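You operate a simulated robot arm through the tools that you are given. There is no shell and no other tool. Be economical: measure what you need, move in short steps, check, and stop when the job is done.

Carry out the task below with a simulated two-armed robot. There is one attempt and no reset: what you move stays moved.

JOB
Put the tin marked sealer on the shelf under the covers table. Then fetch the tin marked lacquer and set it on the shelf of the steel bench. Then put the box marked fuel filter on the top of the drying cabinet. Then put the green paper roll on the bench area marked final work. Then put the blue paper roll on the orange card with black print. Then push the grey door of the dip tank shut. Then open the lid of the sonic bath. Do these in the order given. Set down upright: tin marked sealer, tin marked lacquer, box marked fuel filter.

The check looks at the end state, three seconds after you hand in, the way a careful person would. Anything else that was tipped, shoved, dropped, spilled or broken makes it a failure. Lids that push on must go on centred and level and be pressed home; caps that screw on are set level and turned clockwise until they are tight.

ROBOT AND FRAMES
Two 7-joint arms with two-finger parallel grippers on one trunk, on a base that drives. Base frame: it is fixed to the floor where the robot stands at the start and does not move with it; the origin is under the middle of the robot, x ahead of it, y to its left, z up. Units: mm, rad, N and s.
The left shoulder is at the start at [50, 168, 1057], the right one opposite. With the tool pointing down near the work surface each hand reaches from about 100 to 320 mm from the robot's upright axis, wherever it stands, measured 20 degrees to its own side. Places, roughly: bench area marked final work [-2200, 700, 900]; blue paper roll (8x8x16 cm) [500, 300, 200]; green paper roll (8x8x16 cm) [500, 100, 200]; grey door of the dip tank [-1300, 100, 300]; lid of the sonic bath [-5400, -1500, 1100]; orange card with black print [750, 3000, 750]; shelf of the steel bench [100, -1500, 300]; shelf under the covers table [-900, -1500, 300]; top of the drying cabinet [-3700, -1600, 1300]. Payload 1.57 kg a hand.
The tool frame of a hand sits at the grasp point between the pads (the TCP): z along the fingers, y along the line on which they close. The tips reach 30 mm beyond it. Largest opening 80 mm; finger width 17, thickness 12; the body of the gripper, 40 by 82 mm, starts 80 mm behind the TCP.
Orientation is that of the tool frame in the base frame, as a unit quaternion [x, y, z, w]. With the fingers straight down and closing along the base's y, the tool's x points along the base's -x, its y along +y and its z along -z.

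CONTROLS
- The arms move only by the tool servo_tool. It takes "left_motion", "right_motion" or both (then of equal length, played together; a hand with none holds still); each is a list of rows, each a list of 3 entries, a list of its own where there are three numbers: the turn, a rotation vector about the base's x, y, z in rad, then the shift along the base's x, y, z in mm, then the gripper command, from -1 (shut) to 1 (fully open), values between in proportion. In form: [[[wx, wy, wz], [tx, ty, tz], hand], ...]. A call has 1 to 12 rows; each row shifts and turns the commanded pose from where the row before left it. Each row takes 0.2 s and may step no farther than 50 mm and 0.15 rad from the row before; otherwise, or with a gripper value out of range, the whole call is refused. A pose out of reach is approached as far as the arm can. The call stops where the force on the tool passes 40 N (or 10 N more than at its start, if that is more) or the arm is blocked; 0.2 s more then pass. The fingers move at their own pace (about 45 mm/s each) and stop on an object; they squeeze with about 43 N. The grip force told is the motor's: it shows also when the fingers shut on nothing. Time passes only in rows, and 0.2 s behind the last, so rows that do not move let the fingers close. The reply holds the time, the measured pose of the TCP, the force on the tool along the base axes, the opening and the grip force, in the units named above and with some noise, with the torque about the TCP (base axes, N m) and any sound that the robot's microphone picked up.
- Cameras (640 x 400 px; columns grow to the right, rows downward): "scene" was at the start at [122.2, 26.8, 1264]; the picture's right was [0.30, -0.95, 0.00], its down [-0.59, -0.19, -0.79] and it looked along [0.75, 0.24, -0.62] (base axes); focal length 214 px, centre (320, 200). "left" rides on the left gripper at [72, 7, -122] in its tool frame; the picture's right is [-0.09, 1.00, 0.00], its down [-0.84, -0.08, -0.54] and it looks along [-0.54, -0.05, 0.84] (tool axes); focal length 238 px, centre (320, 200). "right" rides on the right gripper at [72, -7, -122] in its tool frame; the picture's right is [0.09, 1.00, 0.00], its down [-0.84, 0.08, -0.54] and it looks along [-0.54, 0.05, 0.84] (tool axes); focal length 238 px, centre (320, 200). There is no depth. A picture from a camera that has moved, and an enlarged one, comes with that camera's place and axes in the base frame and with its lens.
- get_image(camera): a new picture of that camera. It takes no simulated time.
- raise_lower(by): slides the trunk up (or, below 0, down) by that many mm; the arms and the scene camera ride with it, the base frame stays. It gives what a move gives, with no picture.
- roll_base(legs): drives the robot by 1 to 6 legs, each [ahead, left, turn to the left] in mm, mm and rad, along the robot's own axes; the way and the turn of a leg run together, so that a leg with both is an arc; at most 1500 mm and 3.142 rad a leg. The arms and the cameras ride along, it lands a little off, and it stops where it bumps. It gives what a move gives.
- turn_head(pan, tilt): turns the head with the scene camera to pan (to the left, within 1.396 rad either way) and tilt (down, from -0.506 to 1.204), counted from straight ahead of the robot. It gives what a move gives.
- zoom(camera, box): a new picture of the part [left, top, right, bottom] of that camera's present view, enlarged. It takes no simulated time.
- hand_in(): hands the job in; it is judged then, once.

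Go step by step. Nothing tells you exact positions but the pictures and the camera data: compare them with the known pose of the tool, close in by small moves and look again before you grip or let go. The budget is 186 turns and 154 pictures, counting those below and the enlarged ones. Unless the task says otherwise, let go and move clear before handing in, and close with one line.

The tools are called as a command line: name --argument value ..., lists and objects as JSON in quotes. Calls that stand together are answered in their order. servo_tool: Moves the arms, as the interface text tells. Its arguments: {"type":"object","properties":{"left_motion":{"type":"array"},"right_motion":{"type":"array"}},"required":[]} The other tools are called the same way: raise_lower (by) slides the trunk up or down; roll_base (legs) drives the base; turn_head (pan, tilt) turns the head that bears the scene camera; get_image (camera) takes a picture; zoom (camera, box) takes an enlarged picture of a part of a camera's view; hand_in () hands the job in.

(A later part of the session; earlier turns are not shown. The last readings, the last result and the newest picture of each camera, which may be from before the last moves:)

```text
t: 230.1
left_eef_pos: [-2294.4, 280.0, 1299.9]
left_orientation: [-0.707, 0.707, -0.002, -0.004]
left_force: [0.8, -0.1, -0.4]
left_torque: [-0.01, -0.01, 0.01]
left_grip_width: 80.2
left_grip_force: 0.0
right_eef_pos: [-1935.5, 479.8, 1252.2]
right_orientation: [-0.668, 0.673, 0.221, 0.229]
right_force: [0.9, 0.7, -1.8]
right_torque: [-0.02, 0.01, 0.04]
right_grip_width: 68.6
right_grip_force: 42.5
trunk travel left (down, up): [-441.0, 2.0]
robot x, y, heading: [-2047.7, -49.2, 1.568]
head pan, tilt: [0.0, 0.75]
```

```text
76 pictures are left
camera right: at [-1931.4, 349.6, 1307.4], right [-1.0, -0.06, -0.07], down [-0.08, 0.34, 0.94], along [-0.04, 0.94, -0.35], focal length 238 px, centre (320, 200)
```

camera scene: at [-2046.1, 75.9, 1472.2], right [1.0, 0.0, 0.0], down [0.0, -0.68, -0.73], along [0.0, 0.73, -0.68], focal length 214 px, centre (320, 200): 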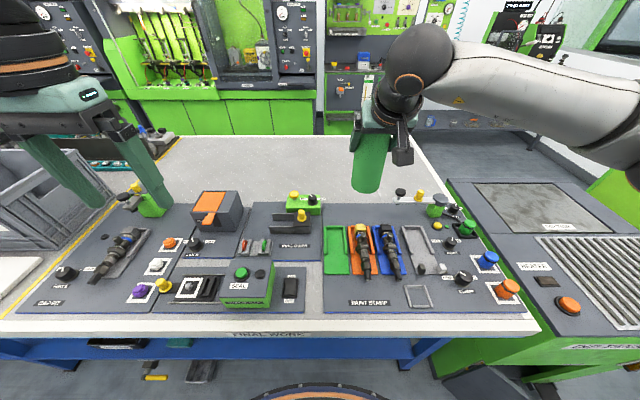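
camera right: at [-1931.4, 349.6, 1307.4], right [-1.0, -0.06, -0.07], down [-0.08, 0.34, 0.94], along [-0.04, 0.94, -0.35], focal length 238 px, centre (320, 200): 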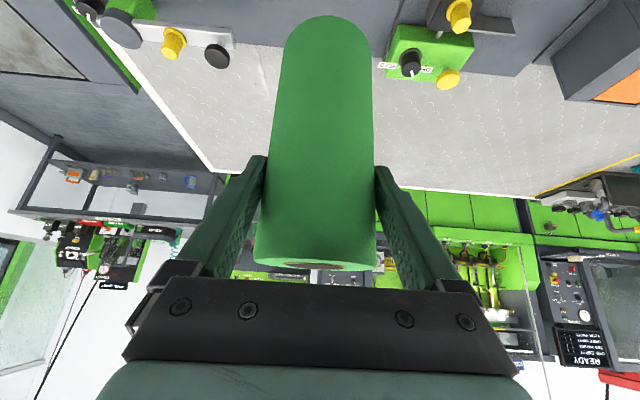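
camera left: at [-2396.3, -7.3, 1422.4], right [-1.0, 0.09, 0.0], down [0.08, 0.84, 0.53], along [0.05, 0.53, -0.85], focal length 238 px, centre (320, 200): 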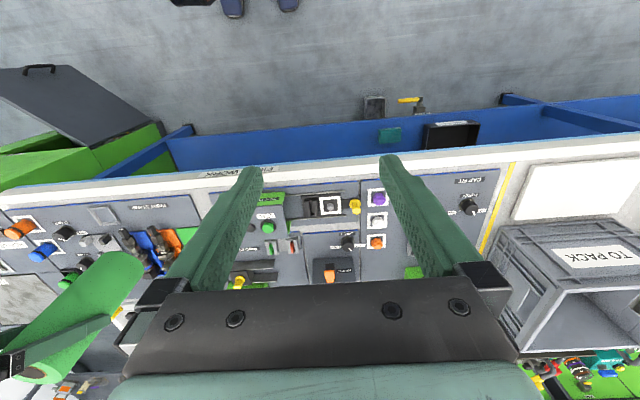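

The white surface behind the mat at x≈-1935 is free. I extend the arm over it.

servo_tool --right_motion '[[[0, 0, 0], [0, 40, 0], -1], [[0, 0, 0], [0, 40, 0], -1], [[0, 0, 0], [0, 40, 0], -1], [[0, 0, 0], [0, 40, -5], -1], [[0, 0, 0], [0, 30, -10], -1], [[0, 0, 0], [0, 20, -30], -1], [[0, 0, 0], [0, 15, -35], -1], [[0, 0, 0], [0, 15, -35], -1], [[0, 0, 0], [0, 5, -10], -1], [[0, 0, 0], [0, 0, 0], -1]]'

get_image --camera "right"

get_image --camera "scene"

```text
t: 232.3
left_eef_pos: [-2294.5, 278.9, 1300.0]
left_orientation: [-0.707, 0.707, -0.002, -0.004]
left_force: [-1.1, -0.1, -0.1]
left_torque: [0.0, -0.01, -0.01]
left_grip_width: 79.8
left_grip_force: 0.0
right_eef_pos: [-1928.2, 694.6, 1130.8]
right_orientation: [-0.668, 0.673, 0.22, 0.23]
right_force: [-0.6, -0.2, -2.0]
right_torque: [0.02, 0.05, 0.01]
right_grip_width: 69.0
right_grip_force: 43.0
right hand out of reach, approached as far as the arm can: row 6, 7, 8, 9
trunk travel left (down, up): [-441.0, 2.0]
robot x, y, heading: [-2048.5, -48.3, 1.572]
head pan, tilt: [0.0, 0.75]
```

```text
75 pictures are left
camera right: at [-1925.5, 565.2, 1184.9], right [-1.0, -0.06, -0.07], down [-0.08, 0.34, 0.94], along [-0.04, 0.94, -0.34], focal length 238 px, centre (320, 200)
```

right: 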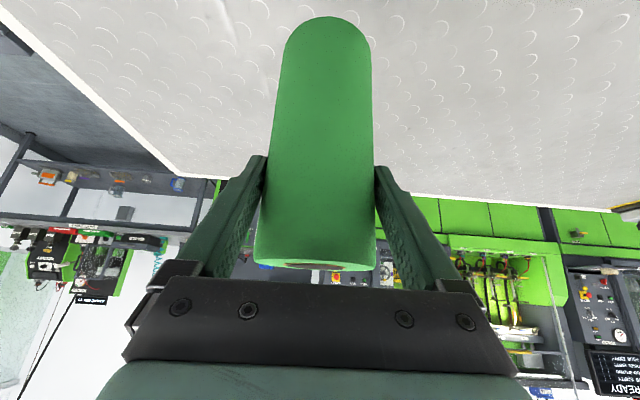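

```text
74 pictures are left
camera scene: at [-2046.4, 75.1, 1472.3], right [1.0, 0.0, 0.0], down [0.0, -0.68, -0.73], along [0.0, 0.73, -0.68], focal length 214 px, centre (320, 200)
```

scene: 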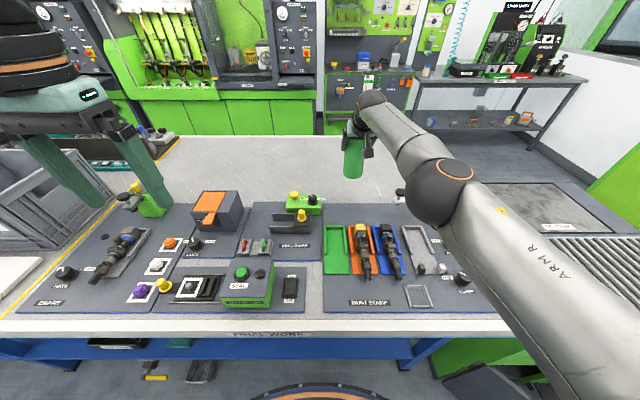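

Reach is at its limit at y≈695; I need about 30 mm more, so I roll the base forward 30 and then lower with the trunk.

roll_base --legs '[[32, 0, 0]]'

raise_lower --by -100

get_image --camera "right"

get_image --camera "scene"

```text
t: 233.1
left_eef_pos: [-2295.1, 310.3, 1299.6]
left_orientation: [-0.706, 0.708, -0.002, -0.003]
left_force: [-0.8, 0.1, 0.5]
left_torque: [-0.05, 0.02, -0.04]
left_grip_width: 80.2
left_grip_force: 0.1
right_eef_pos: [-1929.8, 728.7, 1130.1]
right_orientation: [-0.668, 0.673, 0.22, 0.229]
right_force: [-0.8, 0.1, -1.5]
right_torque: [-0.07, -0.03, 0.01]
right_grip_width: 68.7
right_grip_force: 43.5
trunk travel left (down, up): [-441.0, 2.0]
robot x, y, heading: [-2044.2, -18.8, 1.572]
head pan, tilt: [0.0, 0.75]
```

```text
t: 234.4
left_eef_pos: [-2294.7, 311.0, 1200.1]
left_orientation: [-0.707, 0.707, -0.002, -0.004]
left_force: [-0.1, -0.3, -0.2]
left_torque: [0.0, -0.04, -0.01]
left_grip_width: 80.1
left_grip_force: 0.0
right_eef_pos: [-1929.7, 728.1, 1031.1]
right_orientation: [-0.668, 0.672, 0.221, 0.23]
right_force: [0.6, -0.1, -1.6]
right_torque: [-0.04, 0.03, 0.04]
right_grip_width: 68.5
right_grip_force: 42.8
trunk travel left (down, up): [-341.0, 102.0]
robot x, y, heading: [-2046.4, -16.7, 1.572]
head pan, tilt: [0.0, 0.75]
```

```text
73 pictures are left
camera right: at [-1925.5, 596.6, 1085.3], right [-1.0, -0.06, -0.07], down [-0.08, 0.34, 0.94], along [-0.04, 0.94, -0.34], focal length 238 px, centre (320, 200)
```

right: 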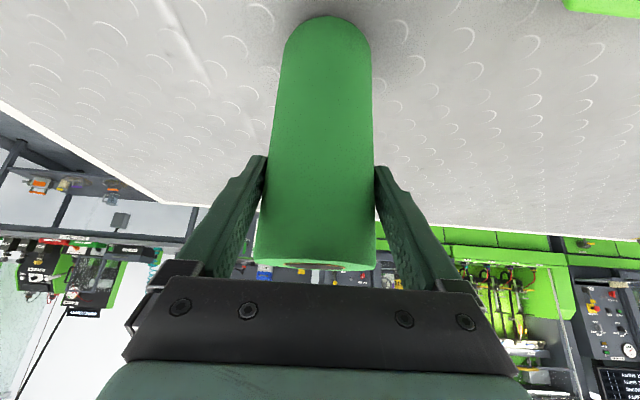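

```text
72 pictures are left
camera scene: at [-2046.0, 106.5, 1372.3], right [1.0, 0.0, 0.0], down [0.0, -0.68, -0.73], along [0.0, 0.73, -0.68], focal length 214 px, centre (320, 200)
```

scene: 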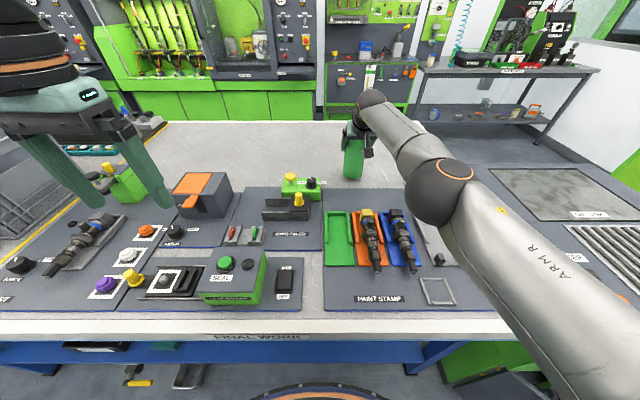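

The roll is behind the mat. I lower in small steps.

raise_lower --by -14

raise_lower --by -5

get_image --camera "right"

```text
t: 235.1
left_eef_pos: [-2294.8, 310.0, 1185.6]
left_orientation: [-0.707, 0.708, -0.001, -0.003]
left_force: [-0.1, 1.0, -0.5]
left_torque: [-0.03, 0.04, -0.03]
left_grip_width: 80.0
left_grip_force: 0.1
right_eef_pos: [-1928.1, 726.7, 1017.2]
right_orientation: [-0.668, 0.672, 0.222, 0.231]
right_force: [0.7, 0.3, 2.2]
right_torque: [0.01, 0.09, 0.03]
right_grip_width: 69.1
right_grip_force: 43.1
trunk travel left (down, up): [-327.0, 116.0]
robot x, y, heading: [-2046.0, -14.8, 1.572]
head pan, tilt: [0.0, 0.75]
```

```text
t: 235.6
left_eef_pos: [-2294.6, 308.6, 1182.8]
left_orientation: [-0.706, 0.708, -0.001, -0.003]
left_force: [0.5, -0.1, -0.2]
left_torque: [-0.02, -0.02, 0.01]
left_grip_width: 80.2
left_grip_force: 0.0
right_eef_pos: [-1929.5, 725.6, 1017.6]
right_orientation: [-0.667, 0.672, 0.223, 0.233]
right_force: [1.3, -0.8, 21.0]
right_torque: [-0.13, 0.48, 0.01]
right_grip_width: 68.9
right_grip_force: 42.9
trunk travel left (down, up): [-322.0, 121.0]
robot x, y, heading: [-2045.1, -17.0, 1.568]
head pan, tilt: [0.0, 0.75]
```

```text
71 pictures are left
camera right: at [-1925.5, 595.3, 1070.8], right [-1.0, -0.06, -0.07], down [-0.08, 0.33, 0.94], along [-0.04, 0.94, -0.34], focal length 238 px, centre (320, 200)
```

right: 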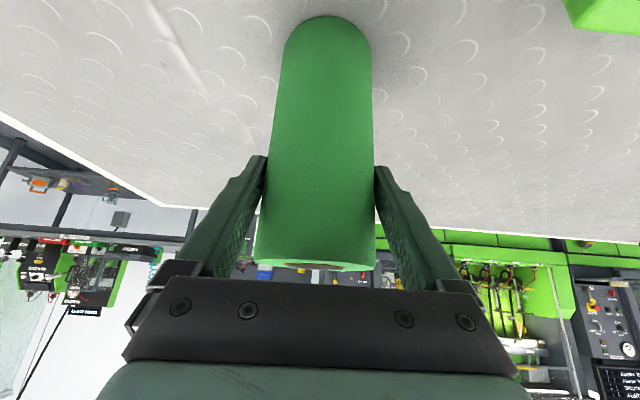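

It stands on the bench. I relieve, open, and lift the hand straight up.

raise_lower --by 4

servo_tool --right_motion '[[[0, 0, 0], [0, 0, 0], 0.9], [[0, 0, 0], [0, 0, 0], 1], [[0, 0, 0], [0, 0, 0], 1], [[0, 0, 0], [0, 0, 0], 1]]'

raise_lower --by 116

get_image --camera "right"

```text
t: 236.1
left_eef_pos: [-2293.8, 309.0, 1185.5]
left_orientation: [-0.706, 0.708, -0.001, -0.003]
left_force: [-0.2, -1.0, -0.4]
left_torque: [0.05, 0.01, -0.04]
left_grip_width: 80.2
left_grip_force: 0.2
right_eef_pos: [-1930.5, 727.3, 1017.2]
right_orientation: [-0.667, 0.672, 0.222, 0.231]
right_force: [-0.1, 5.1, 11.3]
right_torque: [0.77, 0.42, -0.2]
right_grip_width: 69.1
right_grip_force: 43.1
trunk travel left (down, up): [-326.0, 117.0]
robot x, y, heading: [-2043.0, -20.7, 1.571]
head pan, tilt: [0.0, 0.75]
```

```text
t: 237.1
left_eef_pos: [-2294.1, 310.6, 1184.4]
left_orientation: [-0.706, 0.708, -0.003, -0.004]
left_force: [0.4, 0.5, 1.1]
left_torque: [0.01, 0.05, -0.01]
left_grip_width: 79.8
left_grip_force: 0.1
right_eef_pos: [-1930.2, 726.5, 1016.4]
right_orientation: [-0.668, 0.673, 0.22, 0.229]
right_force: [-0.5, -0.2, 0.9]
right_torque: [0.01, 0.01, 0.02]
right_grip_width: 79.9
right_grip_force: 0.1
trunk travel left (down, up): [-326.0, 117.0]
robot x, y, heading: [-2045.3, -16.0, 1.571]
head pan, tilt: [0.0, 0.75]
```

```text
t: 238.6
left_eef_pos: [-2293.1, 310.5, 1300.5]
left_orientation: [-0.706, 0.708, -0.002, -0.003]
left_force: [0.1, 0.1, -0.1]
left_torque: [-0.03, 0.0, 0.01]
left_grip_width: 80.0
left_grip_force: 0.0
right_eef_pos: [-1928.8, 726.6, 1131.7]
right_orientation: [-0.668, 0.672, 0.221, 0.229]
right_force: [0.3, -0.4, -1.0]
right_torque: [-0.01, -0.02, -0.02]
right_grip_width: 80.2
right_grip_force: 0.1
trunk travel left (down, up): [-442.0, 1.0]
robot x, y, heading: [-2041.5, -18.2, 1.572]
head pan, tilt: [0.0, 0.75]
```

```text
70 pictures are left
camera right: at [-1925.6, 596.7, 1186.2], right [-1.0, -0.06, -0.07], down [-0.08, 0.34, 0.94], along [-0.04, 0.94, -0.34], focal length 238 px, centre (320, 200)
```

right: 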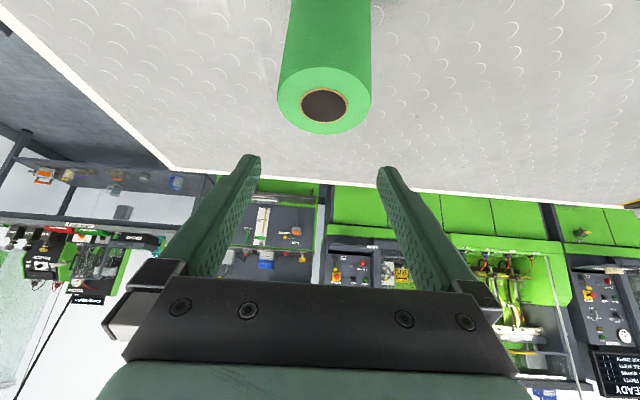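

Green roll stands on the final-work bench. I back away, tuck and lower the arm, and drive back to the rack for the blue roll.

roll_base --legs '[[-650, 0, 0]]'

servo_tool --right_motion '[[[0, 0, 0], [0, -45, 0], 1], [[0, 0, 0], [0, -45, -10], 1], [[0, 0, 0], [0, -45, -10], 1], [[0, 0, 0], [0, -40, -20], 1], [[0, 0, 0], [0, 0, -45], 1], [[0, 0, 0], [0, 0, -45], 1], [[0, 0, 0], [0, 0, -45], 1], [[0, 0, 0], [0, 0, -45], 1], [[0, 0, 0], [0, 0, -45], 1], [[0, 0, 0], [0, 0, -45], 1], [[0, 0, 0], [0, 0, -45], 1]]'

get_image --camera "scene"

roll_base --legs '[[0, -800, 0], [0, -800, 0], [0, 0, -1.572], [0, 1070, 0]]'

```text
t: 242.2
left_eef_pos: [-2294.4, -341.1, 1301.2]
left_orientation: [-0.704, 0.71, -0.002, -0.003]
left_force: [0.0, -1.1, 0.4]
left_torque: [0.0, -0.02, -0.04]
left_grip_width: 80.3
left_grip_force: 0.0
right_eef_pos: [-1927.7, 75.9, 1131.6]
right_orientation: [-0.665, 0.675, 0.22, 0.231]
right_force: [0.5, 0.0, -0.5]
right_torque: [0.05, 0.0, -0.05]
right_grip_width: 80.0
right_grip_force: 0.0
trunk travel left (down, up): [-442.0, 1.0]
robot x, y, heading: [-2049.4, -667.2, 1.564]
head pan, tilt: [0.0, 0.75]
```

```text
t: 244.6
left_eef_pos: [-2294.7, -339.0, 1300.3]
left_orientation: [-0.704, 0.71, -0.002, -0.004]
left_force: [0.5, 0.8, 0.0]
left_torque: [-0.01, -0.03, 0.01]
left_grip_width: 80.0
left_grip_force: 0.1
right_eef_pos: [-1924.8, -4.6, 812.4]
right_orientation: [-0.666, 0.675, 0.22, 0.23]
right_force: [-0.3, 0.4, 0.2]
right_torque: [0.02, -0.01, -0.01]
right_grip_width: 79.9
right_grip_force: 0.0
right hand out of reach, approached as far as the arm can: row 1, 2, 3, 9, 10, 11
trunk travel left (down, up): [-442.0, 1.0]
robot x, y, heading: [-2047.2, -668.0, 1.566]
head pan, tilt: [0.0, 0.75]
```

```text
69 pictures are left
camera scene: at [-2048.6, -544.3, 1473.4], right [1.0, -0.01, 0.0], down [0.0, -0.68, -0.73], along [0.01, 0.73, -0.68], focal length 214 px, centre (320, 200)
```

scene: 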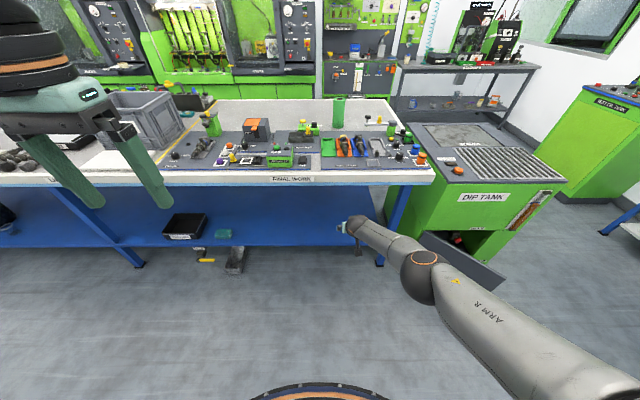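

```text
t: 261.8
left_eef_pos: [-111.3, 661.3, 1301.4]
left_orientation: [0.005, 1.0, 0.001, -0.003]
left_force: [1.2, -0.2, 0.2]
left_torque: [-0.01, -0.02, 0.01]
left_grip_width: 80.1
left_grip_force: 0.1
right_eef_pos: [223.2, 288.8, 813.0]
right_orientation: [0.007, 0.948, -0.009, 0.318]
right_force: [-0.3, 0.3, -0.1]
right_torque: [0.01, 0.01, 0.0]
right_grip_width: 79.7
right_grip_force: 0.0
trunk travel left (down, up): [-442.0, 1.0]
robot x, y, heading: [-439.5, 413.1, -0.007]
head pan, tilt: [0.0, 0.75]
```

At the rack again, lined up for blue (y≈295). I pull in, lower the trunk and hand, then look.

servo_tool --right_motion '[[[0, 0, 0], [-40, 0, 0], 1], [[0, 0, 0], [-40, 0, 0], 1], [[0, 0, 0], [-15, 0, -20], 1], [[0, 0, 0], [0, 0, -40], 1], [[0, 0, 0], [0, 0, -30], 1], [[0, 0, 0], [0, 0, 0], 1]]'

raise_lower --by -436

get_image --camera "right"

```text
t: 263.2
left_eef_pos: [-111.5, 658.7, 1300.7]
left_orientation: [0.005, 1.0, 0.001, -0.004]
left_force: [-0.2, -0.4, -0.1]
left_torque: [0.02, 0.04, -0.05]
left_grip_width: 79.9
left_grip_force: 0.1
right_eef_pos: [126.7, 289.3, 722.2]
right_orientation: [0.007, 0.948, -0.007, 0.317]
right_force: [-0.3, -0.3, -0.4]
right_torque: [0.0, -0.01, -0.01]
right_grip_width: 79.6
right_grip_force: 0.1
trunk travel left (down, up): [-442.0, 1.0]
robot x, y, heading: [-441.3, 410.6, -0.011]
head pan, tilt: [0.0, 0.75]
```

```text
refused: -436 is not a number from -400 to 400
```

```text
68 pictures are left
camera right: at [-4.7, 284.7, 777.3], right [-0.05, 1.0, -0.07], down [0.34, 0.08, 0.94], along [0.94, 0.03, -0.34], focal length 238 px, centre (320, 200)
```

right: 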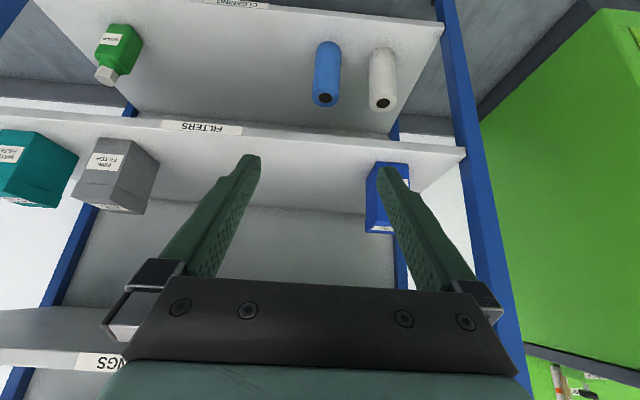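

raise_lower --by -400

raise_lower --by -36

roll_base --legs '[[200, 0, 0.01]]'

get_image --camera "right"

```text
t: 267.1
left_eef_pos: [-111.3, 659.7, 900.3]
left_orientation: [0.005, 1.0, 0.001, -0.005]
left_force: [0.3, 0.5, -0.2]
left_torque: [-0.04, -0.03, -0.01]
left_grip_width: 79.7
left_grip_force: 0.0
right_eef_pos: [126.9, 287.7, 323.4]
right_orientation: [0.008, 0.948, -0.007, 0.317]
right_force: [0.0, 0.1, 0.3]
right_torque: [-0.04, -0.01, -0.03]
right_grip_width: 80.1
right_grip_force: 0.0
trunk travel left (down, up): [-42.0, 401.0]
robot x, y, heading: [-440.1, 413.3, -0.011]
head pan, tilt: [0.0, 0.75]
```

```text
t: 267.9
left_eef_pos: [-110.6, 658.6, 865.0]
left_orientation: [0.006, 1.0, 0.001, -0.004]
left_force: [-0.3, 1.1, 0.0]
left_torque: [-0.03, -0.02, 0.01]
left_grip_width: 80.0
left_grip_force: 0.1
right_eef_pos: [127.3, 288.3, 286.8]
right_orientation: [0.007, 0.948, -0.008, 0.318]
right_force: [-0.9, 0.7, 0.7]
right_torque: [-0.01, -0.01, 0.01]
right_grip_width: 79.8
right_grip_force: 0.0
trunk travel left (down, up): [-6.0, 437.0]
robot x, y, heading: [-438.7, 412.6, -0.007]
head pan, tilt: [0.0, 0.75]
```

```text
t: 269.5
left_eef_pos: [89.1, 662.0, 864.8]
left_orientation: [-0.001, 1.0, 0.001, -0.003]
left_force: [-0.1, 0.1, -0.2]
left_torque: [0.04, -0.01, -0.01]
left_grip_width: 80.0
left_grip_force: 0.0
right_eef_pos: [331.8, 294.6, 286.9]
right_orientation: [0.001, 0.948, -0.005, 0.318]
right_force: [0.4, 0.1, -0.3]
right_torque: [0.02, 0.03, 0.02]
right_grip_width: 79.7
right_grip_force: 0.0
trunk travel left (down, up): [-6.0, 437.0]
robot x, y, heading: [-239.0, 413.9, 0.004]
head pan, tilt: [0.0, 0.75]
```

```text
67 pictures are left
camera right: at [199.3, 289.8, 341.6], right [-0.07, 1.0, -0.07], down [0.34, 0.09, 0.94], along [0.94, 0.04, -0.34], focal length 238 px, centre (320, 200)
```

right: 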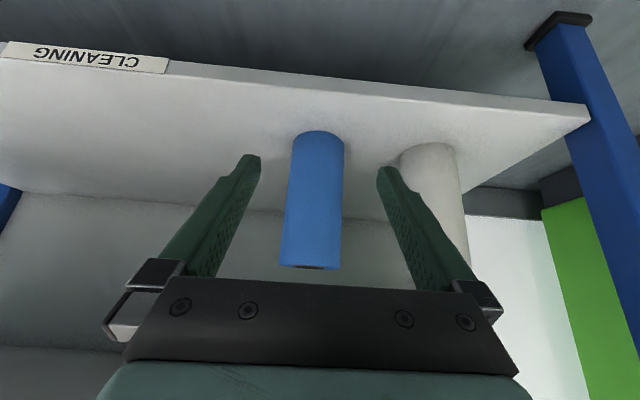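

Blue is lined up (within ~1 mm). I lower 8 mm and drive in 141 mm.

servo_tool --right_motion '[[[0, 0, 0], [0, 0.5, -8], 1], [[0, 0, 0], [0, 0, 0], 1]]'

roll_base --legs '[[100, 0, 0]]'

get_image --camera "right"

```text
t: 270.1
left_eef_pos: [87.8, 662.7, 863.2]
left_orientation: [-0.001, 1.0, 0.0, -0.004]
left_force: [-1.0, -0.1, -0.2]
left_torque: [0.02, -0.02, 0.01]
left_grip_width: 79.8
left_grip_force: 0.1
right_eef_pos: [330.6, 294.1, 278.4]
right_orientation: [0.001, 0.948, -0.005, 0.318]
right_force: [0.4, -1.2, -0.9]
right_torque: [0.01, 0.03, -0.02]
right_grip_width: 79.8
right_grip_force: 0.0
trunk travel left (down, up): [-6.0, 437.0]
robot x, y, heading: [-239.3, 412.8, 0.003]
head pan, tilt: [0.0, 0.75]
```

```text
t: 271.2
left_eef_pos: [188.0, 663.6, 865.9]
left_orientation: [-0.001, 1.0, 0.001, -0.003]
left_force: [0.0, -0.1, 0.6]
left_torque: [0.01, 0.01, 0.0]
left_grip_width: 79.9
left_grip_force: 0.0
right_eef_pos: [429.8, 294.4, 278.9]
right_orientation: [0.002, 0.948, -0.006, 0.318]
right_force: [-0.2, 0.5, 0.2]
right_torque: [-0.02, 0.01, 0.0]
right_grip_width: 80.2
right_grip_force: 0.2
trunk travel left (down, up): [-6.0, 437.0]
robot x, y, heading: [-139.7, 417.5, 0.004]
head pan, tilt: [0.0, 0.75]
```

```text
66 pictures are left
camera right: at [298.8, 290.4, 333.4], right [-0.07, 1.0, -0.07], down [0.34, 0.08, 0.94], along [0.94, 0.04, -0.34], focal length 238 px, centre (320, 200)
```

right: 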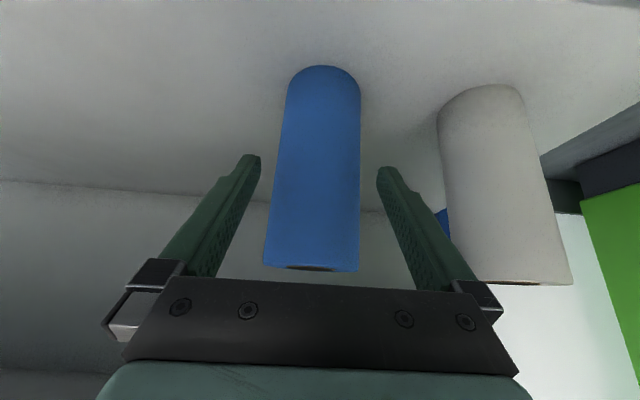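

roll_base --legs '[[42, 0, 0]]'

servo_tool --right_motion '[[[0, 0, 0], [0, 0, 0], 0.6], [[0, 0, 0], [0, 0, 0], -1], [[0, 0, 0], [0, 0, 0], -1], [[0, 0, 0], [0, 0, 0], -1], [[0, 0, 0], [0, 0, 0], -1]]'

raise_lower --by 40

get_image --camera "right"

```text
t: 272.1
left_eef_pos: [230.0, 664.0, 865.7]
left_orientation: [-0.001, 1.0, 0.001, -0.004]
left_force: [-0.9, -0.2, 0.3]
left_torque: [0.02, 0.01, 0.02]
left_grip_width: 79.9
left_grip_force: 0.1
right_eef_pos: [473.2, 296.1, 279.0]
right_orientation: [0.001, 0.948, -0.006, 0.318]
right_force: [0.1, -0.7, 0.4]
right_torque: [-0.01, -0.01, -0.01]
right_grip_width: 80.1
right_grip_force: 0.1
trunk travel left (down, up): [-6.0, 437.0]
robot x, y, heading: [-98.5, 415.8, -0.001]
head pan, tilt: [0.0, 0.75]
```

```text
t: 273.3
left_eef_pos: [230.1, 662.8, 864.4]
left_orientation: [-0.001, 1.0, 0.001, -0.003]
left_force: [-0.5, 0.3, 0.4]
left_torque: [0.0, -0.02, 0.0]
left_grip_width: 80.1
left_grip_force: 0.1
right_eef_pos: [472.5, 295.7, 278.3]
right_orientation: [0.002, 0.948, -0.005, 0.318]
right_force: [0.8, -0.2, -0.1]
right_torque: [0.03, -0.07, -0.02]
right_grip_width: 69.0
right_grip_force: 43.1
trunk travel left (down, up): [-6.0, 437.0]
robot x, y, heading: [-93.2, 412.8, 0.005]
head pan, tilt: [0.0, 0.75]
```

```text
t: 274.1
left_eef_pos: [229.7, 663.1, 904.3]
left_orientation: [-0.001, 1.0, 0.001, -0.004]
left_force: [0.0, -0.3, 0.6]
left_torque: [0.0, 0.02, -0.02]
left_grip_width: 80.3
left_grip_force: 0.1
right_eef_pos: [472.4, 295.3, 317.7]
right_orientation: [0.001, 0.948, -0.005, 0.317]
right_force: [0.2, 0.8, -1.9]
right_torque: [-0.02, -0.02, -0.03]
right_grip_width: 68.8
right_grip_force: 42.7
trunk travel left (down, up): [-46.0, 397.0]
robot x, y, heading: [-100.0, 410.2, 0.004]
head pan, tilt: [0.0, 0.75]
```

```text
65 pictures are left
camera right: at [340.7, 290.6, 373.1], right [-0.07, 1.0, -0.07], down [0.34, 0.09, 0.94], along [0.94, 0.04, -0.34], focal length 238 px, centre (320, 200)
```

right: 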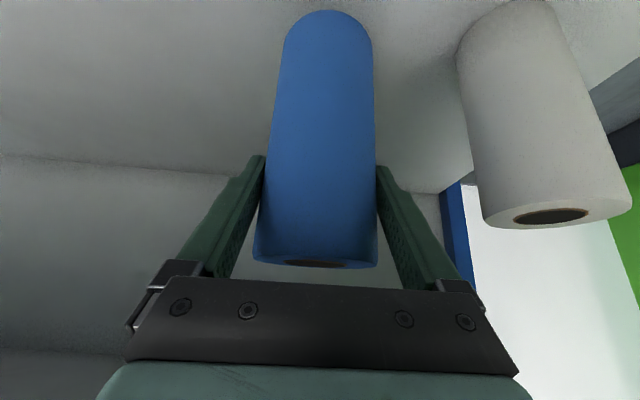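

Blue roll is held. I back out, lift it, and drive to the +y side to find the orange card.

roll_base --legs '[[-350, 0, 0]]'

raise_lower --by 250

servo_tool --right_motion '[[[0, 0, 0], [-3, 0, 45], -1], [[0, 0, 0], [-3, 0, 45], -1], [[0, 0, 0], [-3, 0, 45], -1], [[0, 0, 0], [-3, 0, 45], -1], [[0, 0, 0], [-3, 0, 45], -1], [[0, 0, 0], [-3, 0, 45], -1], [[0, 0, 0], [-3, 0, 45], -1], [[0, 0, 0], [-3, 0, 45], -1], [[0, 0, 0], [-3, 0, 45], -1], [[0, 0, 0], [-3, 0, 45], -1], [[0, 0, 0], [-3, 0, 45], -1]]'

turn_head --pan 1.2 --tilt 0.4

get_image --camera "scene"

```text
t: 276.4
left_eef_pos: [-124.8, 662.8, 905.1]
left_orientation: [0.001, 1.0, 0.001, -0.004]
left_force: [-0.4, -0.1, -0.5]
left_torque: [-0.02, -0.02, 0.02]
left_grip_width: 80.1
left_grip_force: 0.0
right_eef_pos: [117.9, 293.0, 318.7]
right_orientation: [0.003, 0.948, -0.006, 0.319]
right_force: [0.7, 0.9, -0.9]
right_torque: [0.0, 0.0, -0.01]
right_grip_width: 68.7
right_grip_force: 43.3
trunk travel left (down, up): [-46.0, 397.0]
robot x, y, heading: [-451.8, 413.7, 0.002]
head pan, tilt: [0.0, 0.75]
```

```text
t: 279.0
left_eef_pos: [-124.0, 660.9, 1155.7]
left_orientation: [0.001, 1.0, 0.001, -0.003]
left_force: [-0.3, 0.2, -1.5]
left_torque: [0.0, -0.03, 0.0]
left_grip_width: 80.1
left_grip_force: 0.2
right_eef_pos: [118.1, 292.8, 568.2]
right_orientation: [0.003, 0.948, -0.007, 0.318]
right_force: [0.3, -1.0, -1.8]
right_torque: [0.01, -0.01, -0.02]
right_grip_width: 68.6
right_grip_force: 43.3
trunk travel left (down, up): [-296.0, 147.0]
robot x, y, heading: [-452.2, 412.0, 0.004]
head pan, tilt: [0.0, 0.75]
```

```text
t: 281.4
left_eef_pos: [-124.5, 661.1, 1154.9]
left_orientation: [0.001, 1.0, 0.001, -0.005]
left_force: [-0.2, 0.0, 0.2]
left_torque: [-0.01, 0.0, -0.02]
left_grip_width: 80.0
left_grip_force: 0.0
right_eef_pos: [85.2, 291.9, 1064.2]
right_orientation: [0.002, 0.948, -0.006, 0.318]
right_force: [0.3, -0.8, -2.1]
right_torque: [0.0, 0.05, 0.0]
right_grip_width: 68.9
right_grip_force: 42.9
trunk travel left (down, up): [-296.0, 147.0]
robot x, y, heading: [-450.2, 411.6, -0.0]
head pan, tilt: [0.0, 0.75]
```

```text
t: 282.8
left_eef_pos: [-123.7, 662.3, 1155.1]
left_orientation: [0.001, 1.0, 0.0, -0.004]
left_force: [0.6, 0.5, 0.4]
left_torque: [0.0, 0.04, -0.01]
left_grip_width: 80.1
left_grip_force: 0.1
right_eef_pos: [85.7, 293.5, 1063.9]
right_orientation: [0.003, 0.948, -0.007, 0.318]
right_force: [0.5, -0.2, -2.6]
right_torque: [-0.05, 0.05, 0.0]
right_grip_width: 68.6
right_grip_force: 43.6
trunk travel left (down, up): [-296.0, 147.0]
robot x, y, heading: [-452.7, 413.9, -0.001]
head pan, tilt: [1.201, 0.4]
```

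```text
64 pictures are left
camera scene: at [-377.3, 500.2, 1358.4], right [0.93, -0.36, 0.0], down [-0.14, -0.36, -0.92], along [0.33, 0.86, -0.39], focal length 214 px, centre (320, 200)
```

scene: 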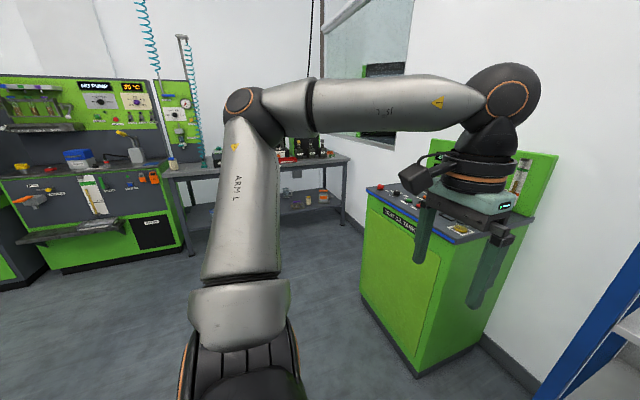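

The grey table at the far end should hold the card. I strafe that way, turn to face it and look.

roll_base --legs '[[0, 900, 0], [0, 0, 1.571], [450, 0, 0]]'

turn_head --pan -0.5 --tilt 0.4

get_image --camera "scene"

```text
t: 293.7
left_eef_pos: [-708.3, 2084.6, 1154.4]
left_orientation: [0.709, -0.705, 0.003, 0.003]
left_force: [-0.2, 1.4, 0.0]
left_torque: [-0.03, -0.02, 0.01]
left_grip_width: 79.9
left_grip_force: 0.1
right_eef_pos: [-340.8, 2295.7, 1063.1]
right_orientation: [0.671, -0.67, -0.221, -0.229]
right_force: [-0.3, 0.1, -1.5]
right_torque: [0.01, -0.02, 0.0]
right_grip_width: 68.9
right_grip_force: 43.1
trunk travel left (down, up): [-296.0, 147.0]
robot x, y, heading: [-458.5, 1757.6, 1.572]
head pan, tilt: [1.201, 0.4]
```

```text
t: 295.4
left_eef_pos: [-708.3, 2084.5, 1155.5]
left_orientation: [0.709, -0.705, 0.003, 0.004]
left_force: [0.3, 0.7, 0.2]
left_torque: [-0.03, 0.03, -0.01]
left_grip_width: 79.8
left_grip_force: 0.1
right_eef_pos: [-339.8, 2296.8, 1063.6]
right_orientation: [-0.67, 0.671, 0.221, 0.23]
right_force: [0.0, -1.1, -2.3]
right_torque: [-0.03, -0.01, 0.0]
right_grip_width: 68.8
right_grip_force: 43.2
trunk travel left (down, up): [-296.0, 147.0]
robot x, y, heading: [-458.9, 1755.9, 1.577]
head pan, tilt: [-0.499, 0.4]
```

```text
63 pictures are left
camera scene: at [-415.0, 1880.4, 1358.4], right [0.88, -0.47, 0.0], down [-0.18, -0.34, -0.92], along [0.44, 0.81, -0.39], focal length 214 px, centre (320, 200)
```

scene: 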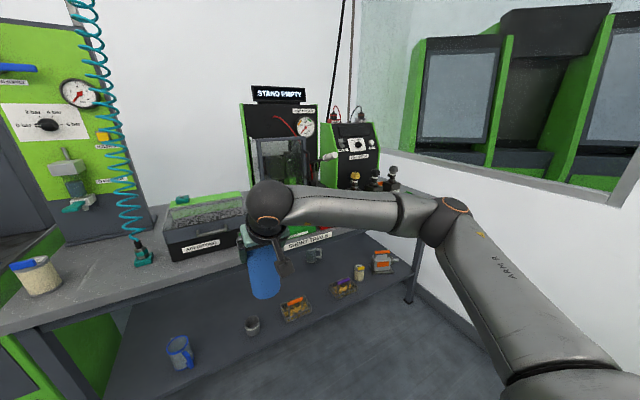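

zoom --camera "scene" --box '[220, 150, 460, 300]'

zoom --camera "right" --box '[0, 0, 640, 400]'

```text
2.67 times, centred on (340, 225) of scene
camera zoom: at [-415.0, 1880.4, 1358.4], right [0.88, -0.47, 0.0], down [-0.18, -0.34, -0.92], along [0.44, 0.81, -0.39], focal length 572 px, centre (267, 133)
```

zoom: 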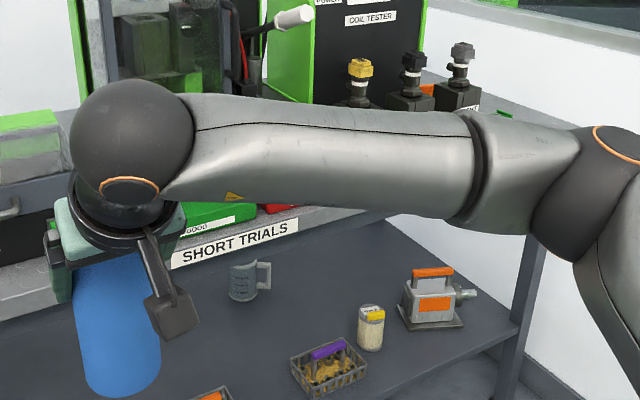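

```text
1.00 times, centred on (320, 200) of right
camera zoom: at [-336.0, 2165.3, 1117.8], right [-1.0, -0.07, -0.07], down [-0.09, 0.34, 0.94], along [-0.04, 0.94, -0.34], focal length 238 px, centre (320, 200)
```

zoom: 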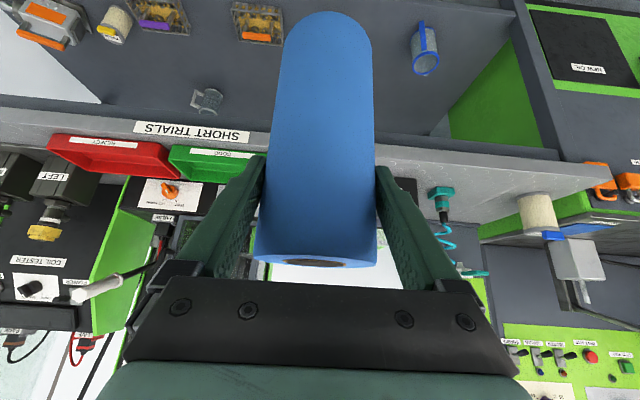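

The table is marked SHORT TRIALS; something orange is near the clamps on its right end, at the expected place. I raise the trunk, go closer and right, and look down.

raise_lower --by 146

roll_base --legs '[[350, 0, 0], [0, -800, 0]]'

turn_head --pan -0.2 --tilt 0.7

get_image --camera "scene"

get_image --camera "right"

```text
t: 297.1
left_eef_pos: [-708.3, 2083.5, 1301.2]
left_orientation: [0.709, -0.705, 0.002, 0.004]
left_force: [1.0, 0.3, 0.3]
left_torque: [0.0, -0.01, 0.01]
left_grip_width: 80.0
left_grip_force: 0.1
right_eef_pos: [-341.4, 2295.4, 1209.1]
right_orientation: [0.671, -0.67, -0.222, -0.229]
right_force: [-0.2, 0.8, -1.6]
right_torque: [0.0, -0.04, 0.0]
right_grip_width: 68.7
right_grip_force: 43.0
trunk travel left (down, up): [-442.0, 1.0]
robot x, y, heading: [-459.9, 1758.7, 1.578]
head pan, tilt: [-0.499, 0.4]
```

```text
t: 303.1
left_eef_pos: [53.9, 2443.2, 1300.7]
left_orientation: [0.711, -0.703, 0.003, 0.003]
left_force: [0.5, -0.6, 0.5]
left_torque: [-0.01, 0.02, -0.01]
left_grip_width: 80.3
left_grip_force: 0.0
right_eef_pos: [419.3, 2657.1, 1209.4]
right_orientation: [0.673, -0.668, -0.222, -0.227]
right_force: [-0.2, -0.2, -1.6]
right_torque: [-0.04, 0.01, 0.01]
right_grip_width: 68.6
right_grip_force: 43.1
trunk travel left (down, up): [-442.0, 1.0]
robot x, y, heading: [310.0, 2117.3, 1.587]
head pan, tilt: [-0.499, 0.4]
```

```text
t: 303.9
left_eef_pos: [53.3, 2442.4, 1300.8]
left_orientation: [0.711, -0.703, 0.003, 0.004]
left_force: [-0.9, 0.8, -0.2]
left_torque: [0.02, 0.02, 0.01]
left_grip_width: 79.8
left_grip_force: 0.2
right_eef_pos: [419.6, 2655.9, 1209.6]
right_orientation: [0.673, -0.668, -0.221, -0.229]
right_force: [0.6, 0.4, -1.0]
right_torque: [-0.05, -0.01, 0.0]
right_grip_width: 68.7
right_grip_force: 43.3
trunk travel left (down, up): [-442.0, 1.0]
robot x, y, heading: [306.5, 2118.4, 1.587]
head pan, tilt: [-0.201, 0.7]
```

```text
60 pictures are left
camera scene: at [321.7, 2242.4, 1477.6], right [0.98, -0.19, 0.0], down [-0.12, -0.63, -0.77], along [0.14, 0.75, -0.64], focal length 214 px, centre (320, 200)
```

scene: 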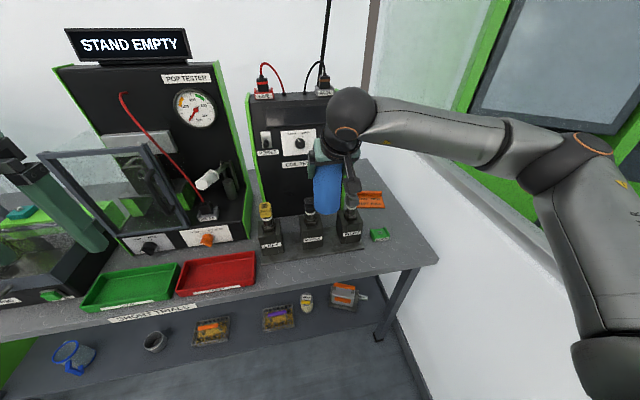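

```text
59 pictures are left
camera right: at [426.1, 2526.3, 1263.8], right [-0.99, -0.08, -0.07], down [-0.09, 0.34, 0.94], along [-0.05, 0.94, -0.35], focal length 238 px, centre (320, 200)
```

right: 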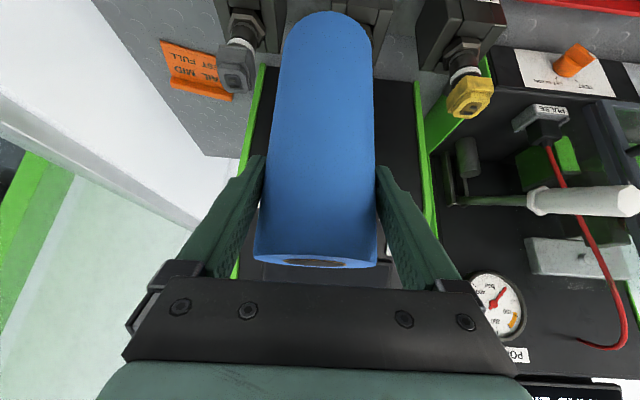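

zoom --camera "scene" --box '[330, 160, 450, 260]'

zoom --camera "right" --box '[120, 0, 280, 130]'

```text
4.00 times, centred on (390, 210) of scene
camera zoom: at [321.7, 2242.4, 1477.6], right [0.98, -0.19, 0.0], down [-0.12, -0.63, -0.77], along [0.14, 0.75, -0.64], focal length 858 px, centre (40, 160)
```

zoom: 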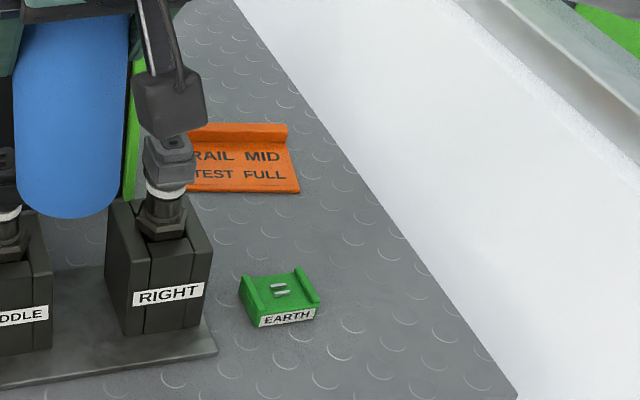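

```text
3.08 times, centred on (200, 65) of right
camera zoom: at [426.1, 2526.3, 1263.8], right [-0.99, -0.08, -0.07], down [-0.09, 0.34, 0.94], along [-0.05, 0.94, -0.35], focal length 733 px, centre (689, 615)
```

zoom: 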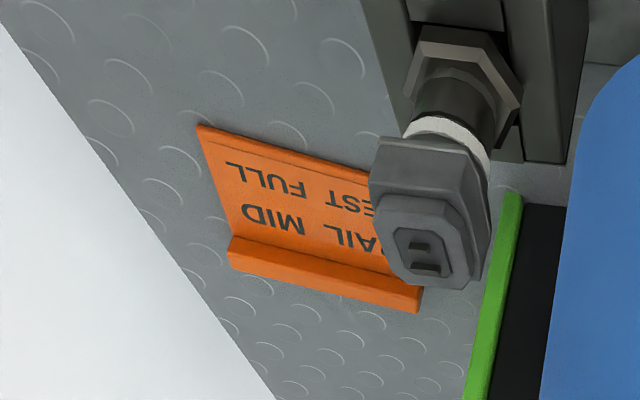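

The orange card is a plate with a raised back rib, centre about [730, 3018], rotated ~15°. I turn the robot ~0.26 rad right (keeps the elbow off the wall) and drive in with the roll high.

roll_base --legs '[[0, 0, -0.266], [237, -79, 0]]'

get_image --camera "right"

get_image --camera "scene"

```text
t: 306.8
left_eef_pos: [242.7, 2684.7, 1301.8]
left_orientation: [-0.612, 0.791, -0.005, 0.014]
left_force: [0.3, 0.2, -0.4]
left_torque: [0.02, -0.03, 0.0]
left_grip_width: 80.0
left_grip_force: 0.0
right_eef_pos: [643.7, 2799.6, 1229.8]
right_orientation: [-0.586, 0.738, 0.191, 0.274]
right_force: [0.0, 0.1, -1.0]
right_torque: [-0.01, 0.04, 0.02]
right_grip_width: 68.7
right_grip_force: 43.1
trunk travel left (down, up): [-442.0, 1.0]
robot x, y, heading: [433.8, 2321.5, 1.326]
head pan, tilt: [-0.201, 0.7]
stopped in leg 2: the robot was blocked; the commanded pose is now the measured one
```

```text
56 pictures are left
camera right: at [615.9, 2670.5, 1280.3], right [-0.98, 0.17, -0.1], down [-0.04, 0.33, 0.94], along [0.19, 0.93, -0.32], focal length 238 px, centre (320, 200)
```

right: 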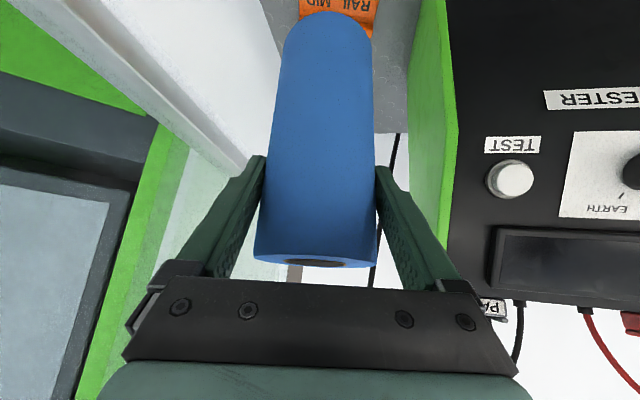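

```text
55 pictures are left
camera scene: at [443.2, 2419.4, 1481.1], right [0.9, -0.44, 0.02], down [-0.26, -0.57, -0.78], along [0.35, 0.7, -0.62], focal length 214 px, centre (320, 200)
```

scene: 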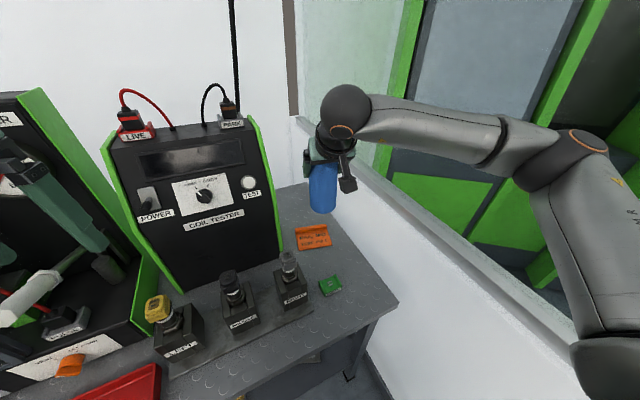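

The right elbow probably touched the window wall because the arm is folded. I step back left, then extend the arm (which brings the elbow in) and correct its orientation.

roll_base --legs '[[-40, 80, 0]]'

servo_tool --right_motion '[[[-0.012, 0.023, 0], [10, 40, -15], -1], [[-0.011, 0.023, 0], [10, 40, -15], -1], [[0, 0, 0], [10, 40, -20], -1], [[0, 0, 0], [10, 35, -30], -1], [[0, 0, 0], [0, 0, -20], -1], [[0, 0, 0], [0, 0, 0], -1]]'

get_image --camera "scene"

```text
t: 307.9
left_eef_pos: [186.4, 2685.6, 1301.5]
left_orientation: [-0.613, 0.79, -0.002, -0.002]
left_force: [-0.5, -0.2, 0.4]
left_torque: [0.03, -0.05, 0.01]
left_grip_width: 80.0
left_grip_force: 0.1
right_eef_pos: [587.3, 2796.1, 1211.4]
right_orientation: [-0.584, 0.746, 0.192, 0.255]
right_force: [-0.8, -0.1, -2.3]
right_torque: [-0.03, -0.01, -0.03]
right_grip_width: 68.9
right_grip_force: 42.7
trunk travel left (down, up): [-442.0, 1.0]
robot x, y, heading: [349.2, 2307.0, 1.325]
head pan, tilt: [-0.201, 0.7]
```

```text
t: 309.4
left_eef_pos: [188.4, 2685.6, 1301.3]
left_orientation: [-0.613, 0.79, -0.002, -0.004]
left_force: [0.6, -1.1, 0.0]
left_torque: [-0.02, 0.0, -0.01]
left_grip_width: 80.2
left_grip_force: 0.0
right_eef_pos: [629.2, 2955.2, 1108.7]
right_orientation: [-0.582, 0.754, 0.196, 0.23]
right_force: [-0.3, 0.0, -1.5]
right_torque: [0.0, -0.02, 0.01]
right_grip_width: 68.6
right_grip_force: 43.3
trunk travel left (down, up): [-442.0, 1.0]
robot x, y, heading: [348.2, 2306.0, 1.324]
head pan, tilt: [-0.201, 0.7]
```

```text
54 pictures are left
camera scene: at [394.5, 2422.7, 1477.5], right [0.9, -0.44, 0.0], down [-0.28, -0.58, -0.76], along [0.33, 0.69, -0.64], focal length 214 px, centre (320, 200)
```

scene: 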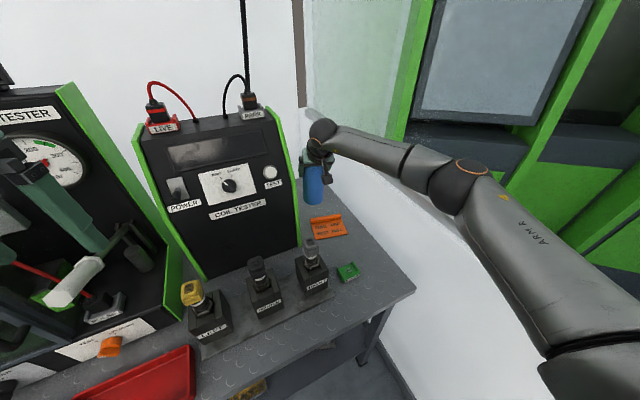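

I zoom on the card from here for exact coordinates.

zoom --camera "scene" --box '[280, 190, 380, 260]'

```text
5.71 times, centred on (330, 225) of scene
camera zoom: at [394.5, 2422.7, 1477.5], right [0.9, -0.44, 0.0], down [-0.28, -0.58, -0.76], along [0.33, 0.69, -0.64], focal length 1226 px, centre (263, 57)
```

zoom: 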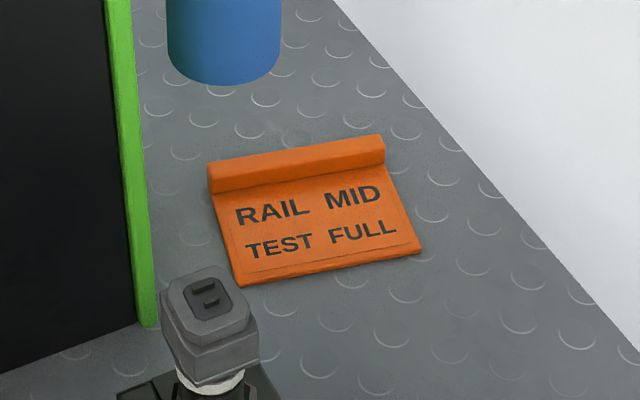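

Comparing views, the table top is more like z≈795, putting the flat of the card at about [699, 2967]. I restore the tool tilt, turn the base 0.1 rad right and move in 35 mm.

servo_tool --right_motion '[[[0.011, -0.023, 0], [0, 0, 0], -1], [[0.012, -0.023, 0], [0, 0, 0], -1], [[0, 0, 0], [0, 0, 0], -1]]'

roll_base --legs '[[0, 0, -0.1], [30, 0, 0]]'

raise_lower --by -140

get_image --camera "scene"

get_image --camera "right"

```text
t: 310.1
left_eef_pos: [187.5, 2685.4, 1300.2]
left_orientation: [-0.613, 0.79, -0.003, -0.003]
left_force: [0.6, 0.6, -0.2]
left_torque: [-0.01, 0.0, -0.01]
left_grip_width: 80.1
left_grip_force: 0.1
right_eef_pos: [630.0, 2952.8, 1110.9]
right_orientation: [-0.584, 0.746, 0.192, 0.256]
right_force: [-0.7, -0.1, -1.4]
right_torque: [-0.01, -0.02, 0.0]
right_grip_width: 68.9
right_grip_force: 42.9
trunk travel left (down, up): [-442.0, 1.0]
robot x, y, heading: [347.3, 2306.1, 1.321]
head pan, tilt: [-0.201, 0.7]
```

```text
t: 311.5
left_eef_pos: [236.4, 2728.5, 1301.4]
left_orientation: [-0.573, 0.82, -0.002, -0.004]
left_force: [0.0, 0.8, 0.1]
left_torque: [-0.04, 0.0, 0.03]
left_grip_width: 79.9
left_grip_force: 0.0
right_eef_pos: [703.1, 2951.6, 1108.6]
right_orientation: [-0.546, 0.775, 0.178, 0.263]
right_force: [-0.2, 0.9, -2.6]
right_torque: [0.0, 0.03, 0.02]
right_grip_width: 68.8
right_grip_force: 43.0
trunk travel left (down, up): [-442.0, 1.0]
robot x, y, heading: [355.6, 2336.4, 1.22]
head pan, tilt: [-0.201, 0.7]
```

```text
t: 312.9
left_eef_pos: [236.4, 2727.7, 1171.2]
left_orientation: [-0.573, 0.82, -0.001, -0.002]
left_force: [0.2, 0.1, -0.2]
left_torque: [0.0, -0.02, 0.04]
left_grip_width: 79.8
left_grip_force: 0.1
right_eef_pos: [702.6, 2955.4, 999.9]
right_orientation: [-0.542, 0.77, 0.194, 0.275]
right_force: [-1.0, -1.5, 13.2]
right_torque: [-0.22, 0.37, 0.01]
right_grip_width: 68.7
right_grip_force: 43.6
trunk travel left (down, up): [-312.0, 131.0]
robot x, y, heading: [357.6, 2339.3, 1.225]
head pan, tilt: [-0.201, 0.7]
stopped: the force on the tool passed its limit (the readings are from after the stop); the commanded pose is now the measured one
```

```text
52 pictures are left
camera scene: at [415.9, 2444.9, 1347.4], right [0.85, -0.52, 0.0], down [-0.34, -0.55, -0.77], along [0.4, 0.65, -0.64], focal length 214 px, centre (320, 200)
```

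scene: 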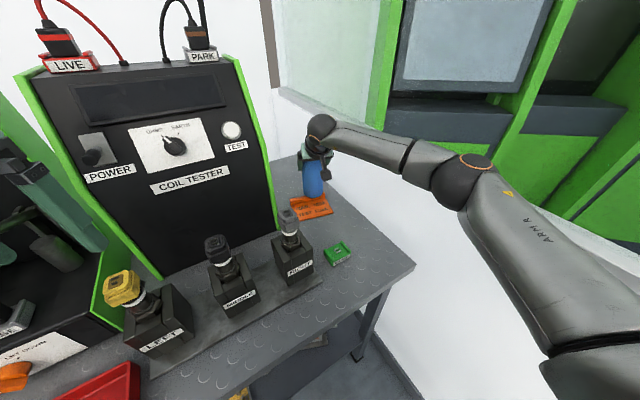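

```text
51 pictures are left
camera right: at [664.1, 2829.0, 1048.3], right [-0.96, 0.27, -0.06], down [0.03, 0.31, 0.95], along [0.27, 0.91, -0.31], focal length 238 px, centre (320, 200)
```

right: 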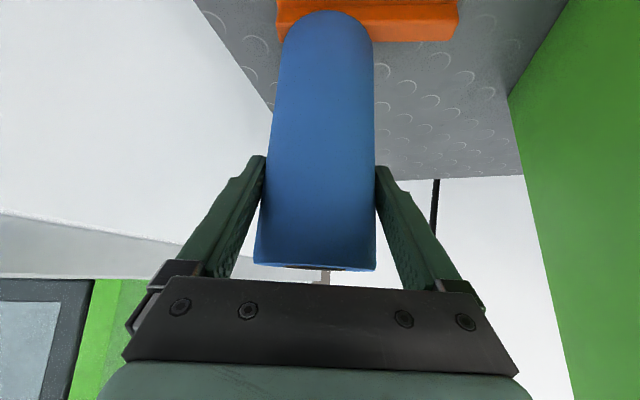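

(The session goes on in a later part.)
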